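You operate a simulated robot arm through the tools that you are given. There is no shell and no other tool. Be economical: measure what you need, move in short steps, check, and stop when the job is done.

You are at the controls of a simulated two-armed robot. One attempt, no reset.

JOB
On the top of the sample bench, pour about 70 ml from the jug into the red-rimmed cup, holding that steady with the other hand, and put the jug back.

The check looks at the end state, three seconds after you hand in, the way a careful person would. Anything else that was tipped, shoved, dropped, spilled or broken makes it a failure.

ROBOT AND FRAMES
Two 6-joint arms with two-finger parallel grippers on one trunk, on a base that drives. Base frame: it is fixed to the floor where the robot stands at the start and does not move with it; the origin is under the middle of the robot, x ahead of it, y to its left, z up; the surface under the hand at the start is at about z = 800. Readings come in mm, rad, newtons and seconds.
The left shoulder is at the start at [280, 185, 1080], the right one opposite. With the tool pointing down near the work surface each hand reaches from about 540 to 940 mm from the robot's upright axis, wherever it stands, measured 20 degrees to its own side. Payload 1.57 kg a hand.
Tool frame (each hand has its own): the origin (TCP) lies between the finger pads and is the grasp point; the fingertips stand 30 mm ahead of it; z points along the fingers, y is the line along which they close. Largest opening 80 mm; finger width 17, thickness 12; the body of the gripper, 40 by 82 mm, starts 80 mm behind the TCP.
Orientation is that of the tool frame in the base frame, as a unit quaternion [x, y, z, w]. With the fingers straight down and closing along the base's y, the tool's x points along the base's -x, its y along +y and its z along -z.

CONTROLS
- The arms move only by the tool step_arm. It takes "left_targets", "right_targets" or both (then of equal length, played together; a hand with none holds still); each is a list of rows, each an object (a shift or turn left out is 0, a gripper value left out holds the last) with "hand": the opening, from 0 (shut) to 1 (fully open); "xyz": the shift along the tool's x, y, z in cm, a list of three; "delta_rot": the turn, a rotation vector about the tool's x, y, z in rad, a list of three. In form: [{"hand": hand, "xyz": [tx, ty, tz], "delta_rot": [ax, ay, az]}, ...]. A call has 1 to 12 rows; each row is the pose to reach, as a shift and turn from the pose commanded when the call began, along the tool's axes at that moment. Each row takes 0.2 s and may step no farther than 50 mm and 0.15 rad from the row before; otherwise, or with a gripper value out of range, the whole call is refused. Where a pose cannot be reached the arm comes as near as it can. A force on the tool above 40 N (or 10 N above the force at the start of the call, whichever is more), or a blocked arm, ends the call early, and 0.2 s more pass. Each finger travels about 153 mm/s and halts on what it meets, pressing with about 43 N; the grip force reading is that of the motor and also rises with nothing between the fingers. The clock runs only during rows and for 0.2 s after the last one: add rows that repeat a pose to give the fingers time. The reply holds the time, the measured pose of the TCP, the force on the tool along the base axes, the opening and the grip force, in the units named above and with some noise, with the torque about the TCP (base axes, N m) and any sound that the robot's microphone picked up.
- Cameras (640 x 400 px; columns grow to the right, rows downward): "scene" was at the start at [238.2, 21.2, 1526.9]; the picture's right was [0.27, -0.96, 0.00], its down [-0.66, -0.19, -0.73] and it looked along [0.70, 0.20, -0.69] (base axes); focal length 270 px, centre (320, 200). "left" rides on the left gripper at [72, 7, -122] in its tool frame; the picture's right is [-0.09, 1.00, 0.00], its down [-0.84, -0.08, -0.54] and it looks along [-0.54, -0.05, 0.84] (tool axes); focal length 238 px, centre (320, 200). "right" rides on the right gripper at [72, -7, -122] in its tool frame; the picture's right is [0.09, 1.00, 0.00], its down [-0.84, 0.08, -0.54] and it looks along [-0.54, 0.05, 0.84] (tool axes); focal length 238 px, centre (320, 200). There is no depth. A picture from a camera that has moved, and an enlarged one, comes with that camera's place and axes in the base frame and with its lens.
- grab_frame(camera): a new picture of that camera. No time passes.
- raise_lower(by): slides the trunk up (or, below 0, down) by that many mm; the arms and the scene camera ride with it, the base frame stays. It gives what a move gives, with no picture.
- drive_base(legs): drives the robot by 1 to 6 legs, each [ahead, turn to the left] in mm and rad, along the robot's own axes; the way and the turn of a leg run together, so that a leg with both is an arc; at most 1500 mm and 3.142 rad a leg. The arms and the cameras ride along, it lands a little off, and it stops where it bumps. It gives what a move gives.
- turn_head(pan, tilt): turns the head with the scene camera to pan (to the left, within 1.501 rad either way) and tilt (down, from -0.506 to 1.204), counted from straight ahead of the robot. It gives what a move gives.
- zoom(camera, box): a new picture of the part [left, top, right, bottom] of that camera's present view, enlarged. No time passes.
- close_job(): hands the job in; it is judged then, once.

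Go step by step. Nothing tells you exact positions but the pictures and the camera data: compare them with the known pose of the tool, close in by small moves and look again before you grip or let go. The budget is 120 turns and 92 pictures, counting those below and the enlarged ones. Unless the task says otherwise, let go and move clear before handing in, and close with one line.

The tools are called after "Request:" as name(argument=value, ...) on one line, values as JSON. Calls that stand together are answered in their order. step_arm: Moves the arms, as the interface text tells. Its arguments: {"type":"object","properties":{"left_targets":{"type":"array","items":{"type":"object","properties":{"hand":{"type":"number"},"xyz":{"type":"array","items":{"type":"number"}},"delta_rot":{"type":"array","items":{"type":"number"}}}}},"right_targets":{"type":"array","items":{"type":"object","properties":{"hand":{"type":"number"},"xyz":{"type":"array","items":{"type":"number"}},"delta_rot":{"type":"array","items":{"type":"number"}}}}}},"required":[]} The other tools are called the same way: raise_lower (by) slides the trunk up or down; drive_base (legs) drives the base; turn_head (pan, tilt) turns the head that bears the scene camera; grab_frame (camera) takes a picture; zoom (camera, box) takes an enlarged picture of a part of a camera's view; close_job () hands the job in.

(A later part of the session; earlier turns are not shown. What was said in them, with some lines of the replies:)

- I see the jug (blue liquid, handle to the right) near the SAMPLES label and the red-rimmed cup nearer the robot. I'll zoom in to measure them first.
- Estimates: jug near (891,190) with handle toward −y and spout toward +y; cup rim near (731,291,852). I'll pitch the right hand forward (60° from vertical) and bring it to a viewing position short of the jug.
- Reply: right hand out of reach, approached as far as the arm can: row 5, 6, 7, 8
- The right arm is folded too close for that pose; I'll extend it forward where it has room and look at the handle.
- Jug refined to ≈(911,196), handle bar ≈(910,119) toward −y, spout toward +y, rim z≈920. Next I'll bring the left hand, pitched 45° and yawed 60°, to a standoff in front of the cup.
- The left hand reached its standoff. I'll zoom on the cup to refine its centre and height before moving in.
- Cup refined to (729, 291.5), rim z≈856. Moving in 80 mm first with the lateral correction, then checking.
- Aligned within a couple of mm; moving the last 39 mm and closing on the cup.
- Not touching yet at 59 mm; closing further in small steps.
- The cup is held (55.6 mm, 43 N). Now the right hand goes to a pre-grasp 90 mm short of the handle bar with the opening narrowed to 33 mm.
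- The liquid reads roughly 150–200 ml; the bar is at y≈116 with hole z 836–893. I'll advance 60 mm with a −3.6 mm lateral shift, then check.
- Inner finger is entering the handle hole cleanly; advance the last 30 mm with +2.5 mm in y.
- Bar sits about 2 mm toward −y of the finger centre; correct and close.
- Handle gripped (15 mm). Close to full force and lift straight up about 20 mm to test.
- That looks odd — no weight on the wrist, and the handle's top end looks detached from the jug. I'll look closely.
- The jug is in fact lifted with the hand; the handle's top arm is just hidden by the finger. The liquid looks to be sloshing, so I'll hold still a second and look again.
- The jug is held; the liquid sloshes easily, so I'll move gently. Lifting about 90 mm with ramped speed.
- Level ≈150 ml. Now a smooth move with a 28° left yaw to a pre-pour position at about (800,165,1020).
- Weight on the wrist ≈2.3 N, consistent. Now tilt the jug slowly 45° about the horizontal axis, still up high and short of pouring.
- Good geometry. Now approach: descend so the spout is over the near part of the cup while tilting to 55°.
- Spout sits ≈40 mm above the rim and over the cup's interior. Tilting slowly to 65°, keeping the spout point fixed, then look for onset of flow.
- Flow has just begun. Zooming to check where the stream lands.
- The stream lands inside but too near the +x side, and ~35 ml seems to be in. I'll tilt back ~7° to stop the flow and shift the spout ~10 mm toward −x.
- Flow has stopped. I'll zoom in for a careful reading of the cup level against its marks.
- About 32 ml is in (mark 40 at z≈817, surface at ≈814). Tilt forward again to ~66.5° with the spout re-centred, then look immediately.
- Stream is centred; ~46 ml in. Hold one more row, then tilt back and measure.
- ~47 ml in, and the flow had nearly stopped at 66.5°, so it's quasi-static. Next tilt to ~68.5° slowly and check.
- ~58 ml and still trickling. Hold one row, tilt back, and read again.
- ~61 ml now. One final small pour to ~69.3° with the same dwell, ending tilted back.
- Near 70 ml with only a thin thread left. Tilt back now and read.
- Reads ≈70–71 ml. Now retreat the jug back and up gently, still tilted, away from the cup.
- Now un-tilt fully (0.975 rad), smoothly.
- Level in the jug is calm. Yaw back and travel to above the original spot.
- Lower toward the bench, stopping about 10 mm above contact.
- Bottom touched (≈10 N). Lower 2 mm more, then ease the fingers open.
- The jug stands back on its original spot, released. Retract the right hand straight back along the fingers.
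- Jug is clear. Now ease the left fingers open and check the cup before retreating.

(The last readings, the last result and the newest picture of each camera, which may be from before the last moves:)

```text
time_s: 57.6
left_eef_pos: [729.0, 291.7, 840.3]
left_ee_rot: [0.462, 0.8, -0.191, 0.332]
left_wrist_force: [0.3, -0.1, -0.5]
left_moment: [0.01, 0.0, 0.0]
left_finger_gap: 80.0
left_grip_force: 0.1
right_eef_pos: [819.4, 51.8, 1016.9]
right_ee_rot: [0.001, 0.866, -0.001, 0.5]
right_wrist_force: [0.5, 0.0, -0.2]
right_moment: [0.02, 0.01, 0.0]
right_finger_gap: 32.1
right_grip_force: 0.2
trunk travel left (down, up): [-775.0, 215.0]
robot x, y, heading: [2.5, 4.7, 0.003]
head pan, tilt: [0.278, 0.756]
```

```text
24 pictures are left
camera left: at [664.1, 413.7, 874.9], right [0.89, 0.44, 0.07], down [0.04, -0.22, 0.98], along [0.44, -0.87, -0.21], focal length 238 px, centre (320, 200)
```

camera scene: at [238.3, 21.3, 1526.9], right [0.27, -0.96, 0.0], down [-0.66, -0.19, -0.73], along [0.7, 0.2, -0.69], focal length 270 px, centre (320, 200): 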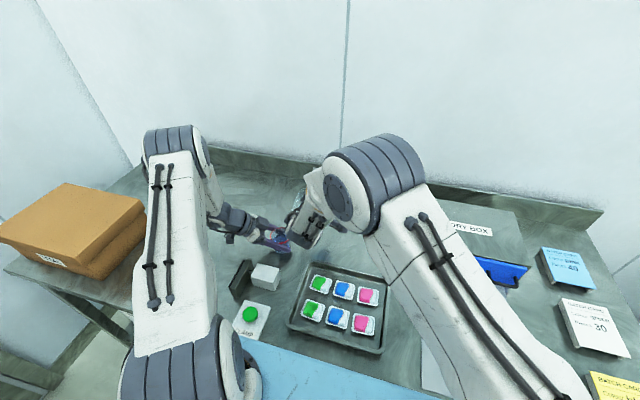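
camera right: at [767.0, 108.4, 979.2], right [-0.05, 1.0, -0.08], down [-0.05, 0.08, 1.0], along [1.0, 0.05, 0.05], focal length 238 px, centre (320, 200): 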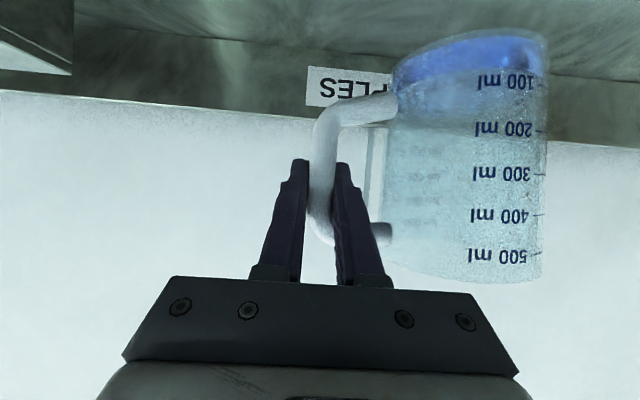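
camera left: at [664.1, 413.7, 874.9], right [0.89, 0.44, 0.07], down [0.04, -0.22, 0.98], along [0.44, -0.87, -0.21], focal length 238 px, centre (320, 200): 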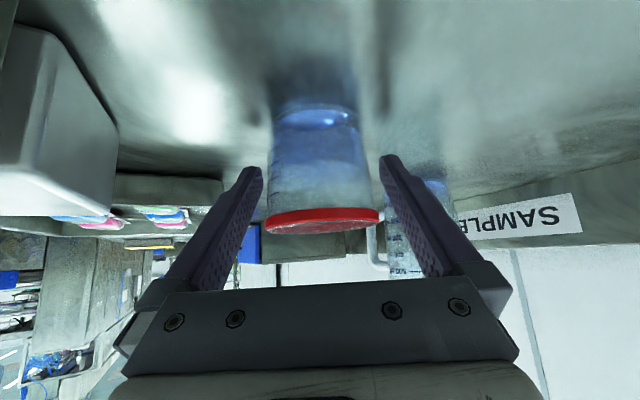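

Cup stands free between the open fingers. Retreat the left hand straight back along its fingers.

Request:
step_arm(left_targets=[{"hand": 1, "xyz": [0, 0, -1]}, {"xyz": [0, 0, -2.5]}, {"xyz": [0, 0, -4.5]}, {"xyz": [0, 0, -7]}, {"xyz": [0, 0, -10]}, {"xyz": [0, 0, -13]}, {"xyz": [0, 0, -15]}, {"xyz": [0, 0, -15]}])

Request:
zoom(camera="left", box=[260, 40, 400, 170])

Request:
zoom(camera="scene", box=[240, 190, 320, 270])

Request:
grab_frame(camera="scene")

```text
time_s: 59.4
left_eef_pos: [675.1, 384.6, 944.1]
left_ee_rot: [0.462, 0.8, -0.191, 0.332]
left_wrist_force: [-0.2, -0.1, -0.5]
left_moment: [-0.05, 0.0, 0.04]
left_finger_gap: 79.8
left_grip_force: 0.1
right_eef_pos: [818.5, 51.9, 1018.8]
right_ee_rot: [0.0, 0.866, 0.0, 0.5]
right_wrist_force: [0.7, 1.1, 0.2]
right_moment: [0.02, -0.01, 0.0]
right_finger_gap: 32.0
right_grip_force: 0.0
trunk travel left (down, up): [-775.0, 215.0]
robot x, y, heading: [3.3, -0.6, -0.004]
head pan, tilt: [0.278, 0.756]
```

```text
3.08 times, centred on (330, 105) of left
camera zoom: at [610.6, 506.6, 978.9], right [0.89, 0.44, 0.07], down [0.04, -0.22, 0.98], along [0.44, -0.87, -0.21], focal length 733 px, centre (289, 492)
```

zoom: 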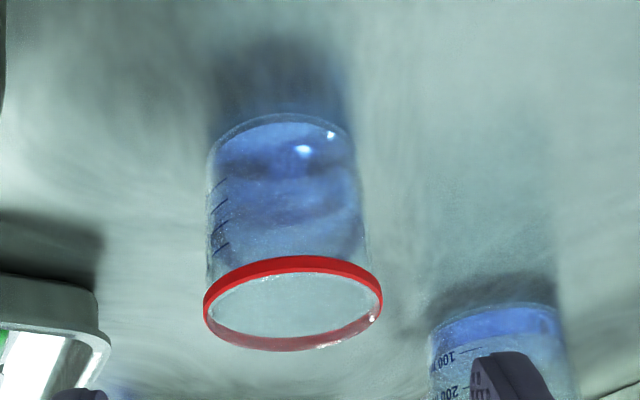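

```text
5.00 times, centred on (280, 230) of scene
camera zoom: at [238.1, 21.3, 1527.0], right [0.27, -0.96, 0.0], down [-0.66, -0.19, -0.73], along [0.7, 0.2, -0.69], focal length 1351 px, centre (520, 50)
```

zoom: 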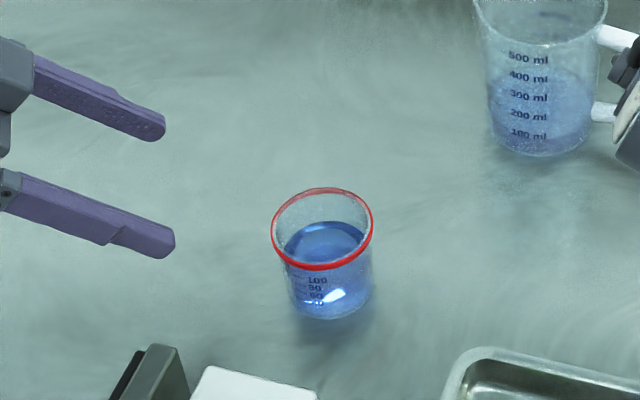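

```text
21 pictures are left
camera scene: at [238.1, 21.3, 1527.0], right [0.27, -0.96, 0.0], down [-0.66, -0.19, -0.73], along [0.7, 0.2, -0.69], focal length 270 px, centre (320, 200)
```

scene: 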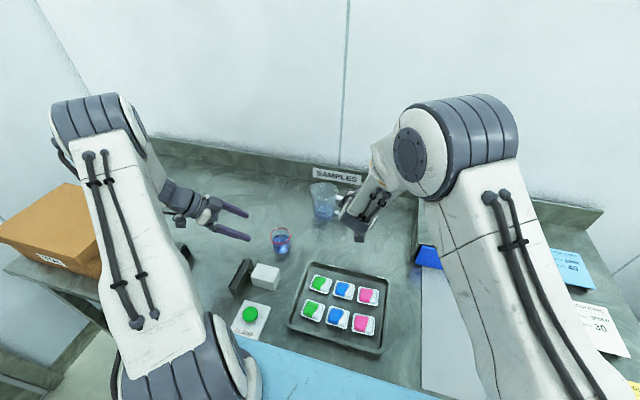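

The cup stands upright in place with about 70 ml in it, the jug is back on its spot, both hands are clear, and I see no spill or disturbance. Handing in.

Request:
close_job()

```text
The job is handed in.
```

I poured about 70 ml into the red-rimmed cup while the left hand held it. The jug is back within a couple of millimetres of its original spot, and both hands are clear with no spill visible.
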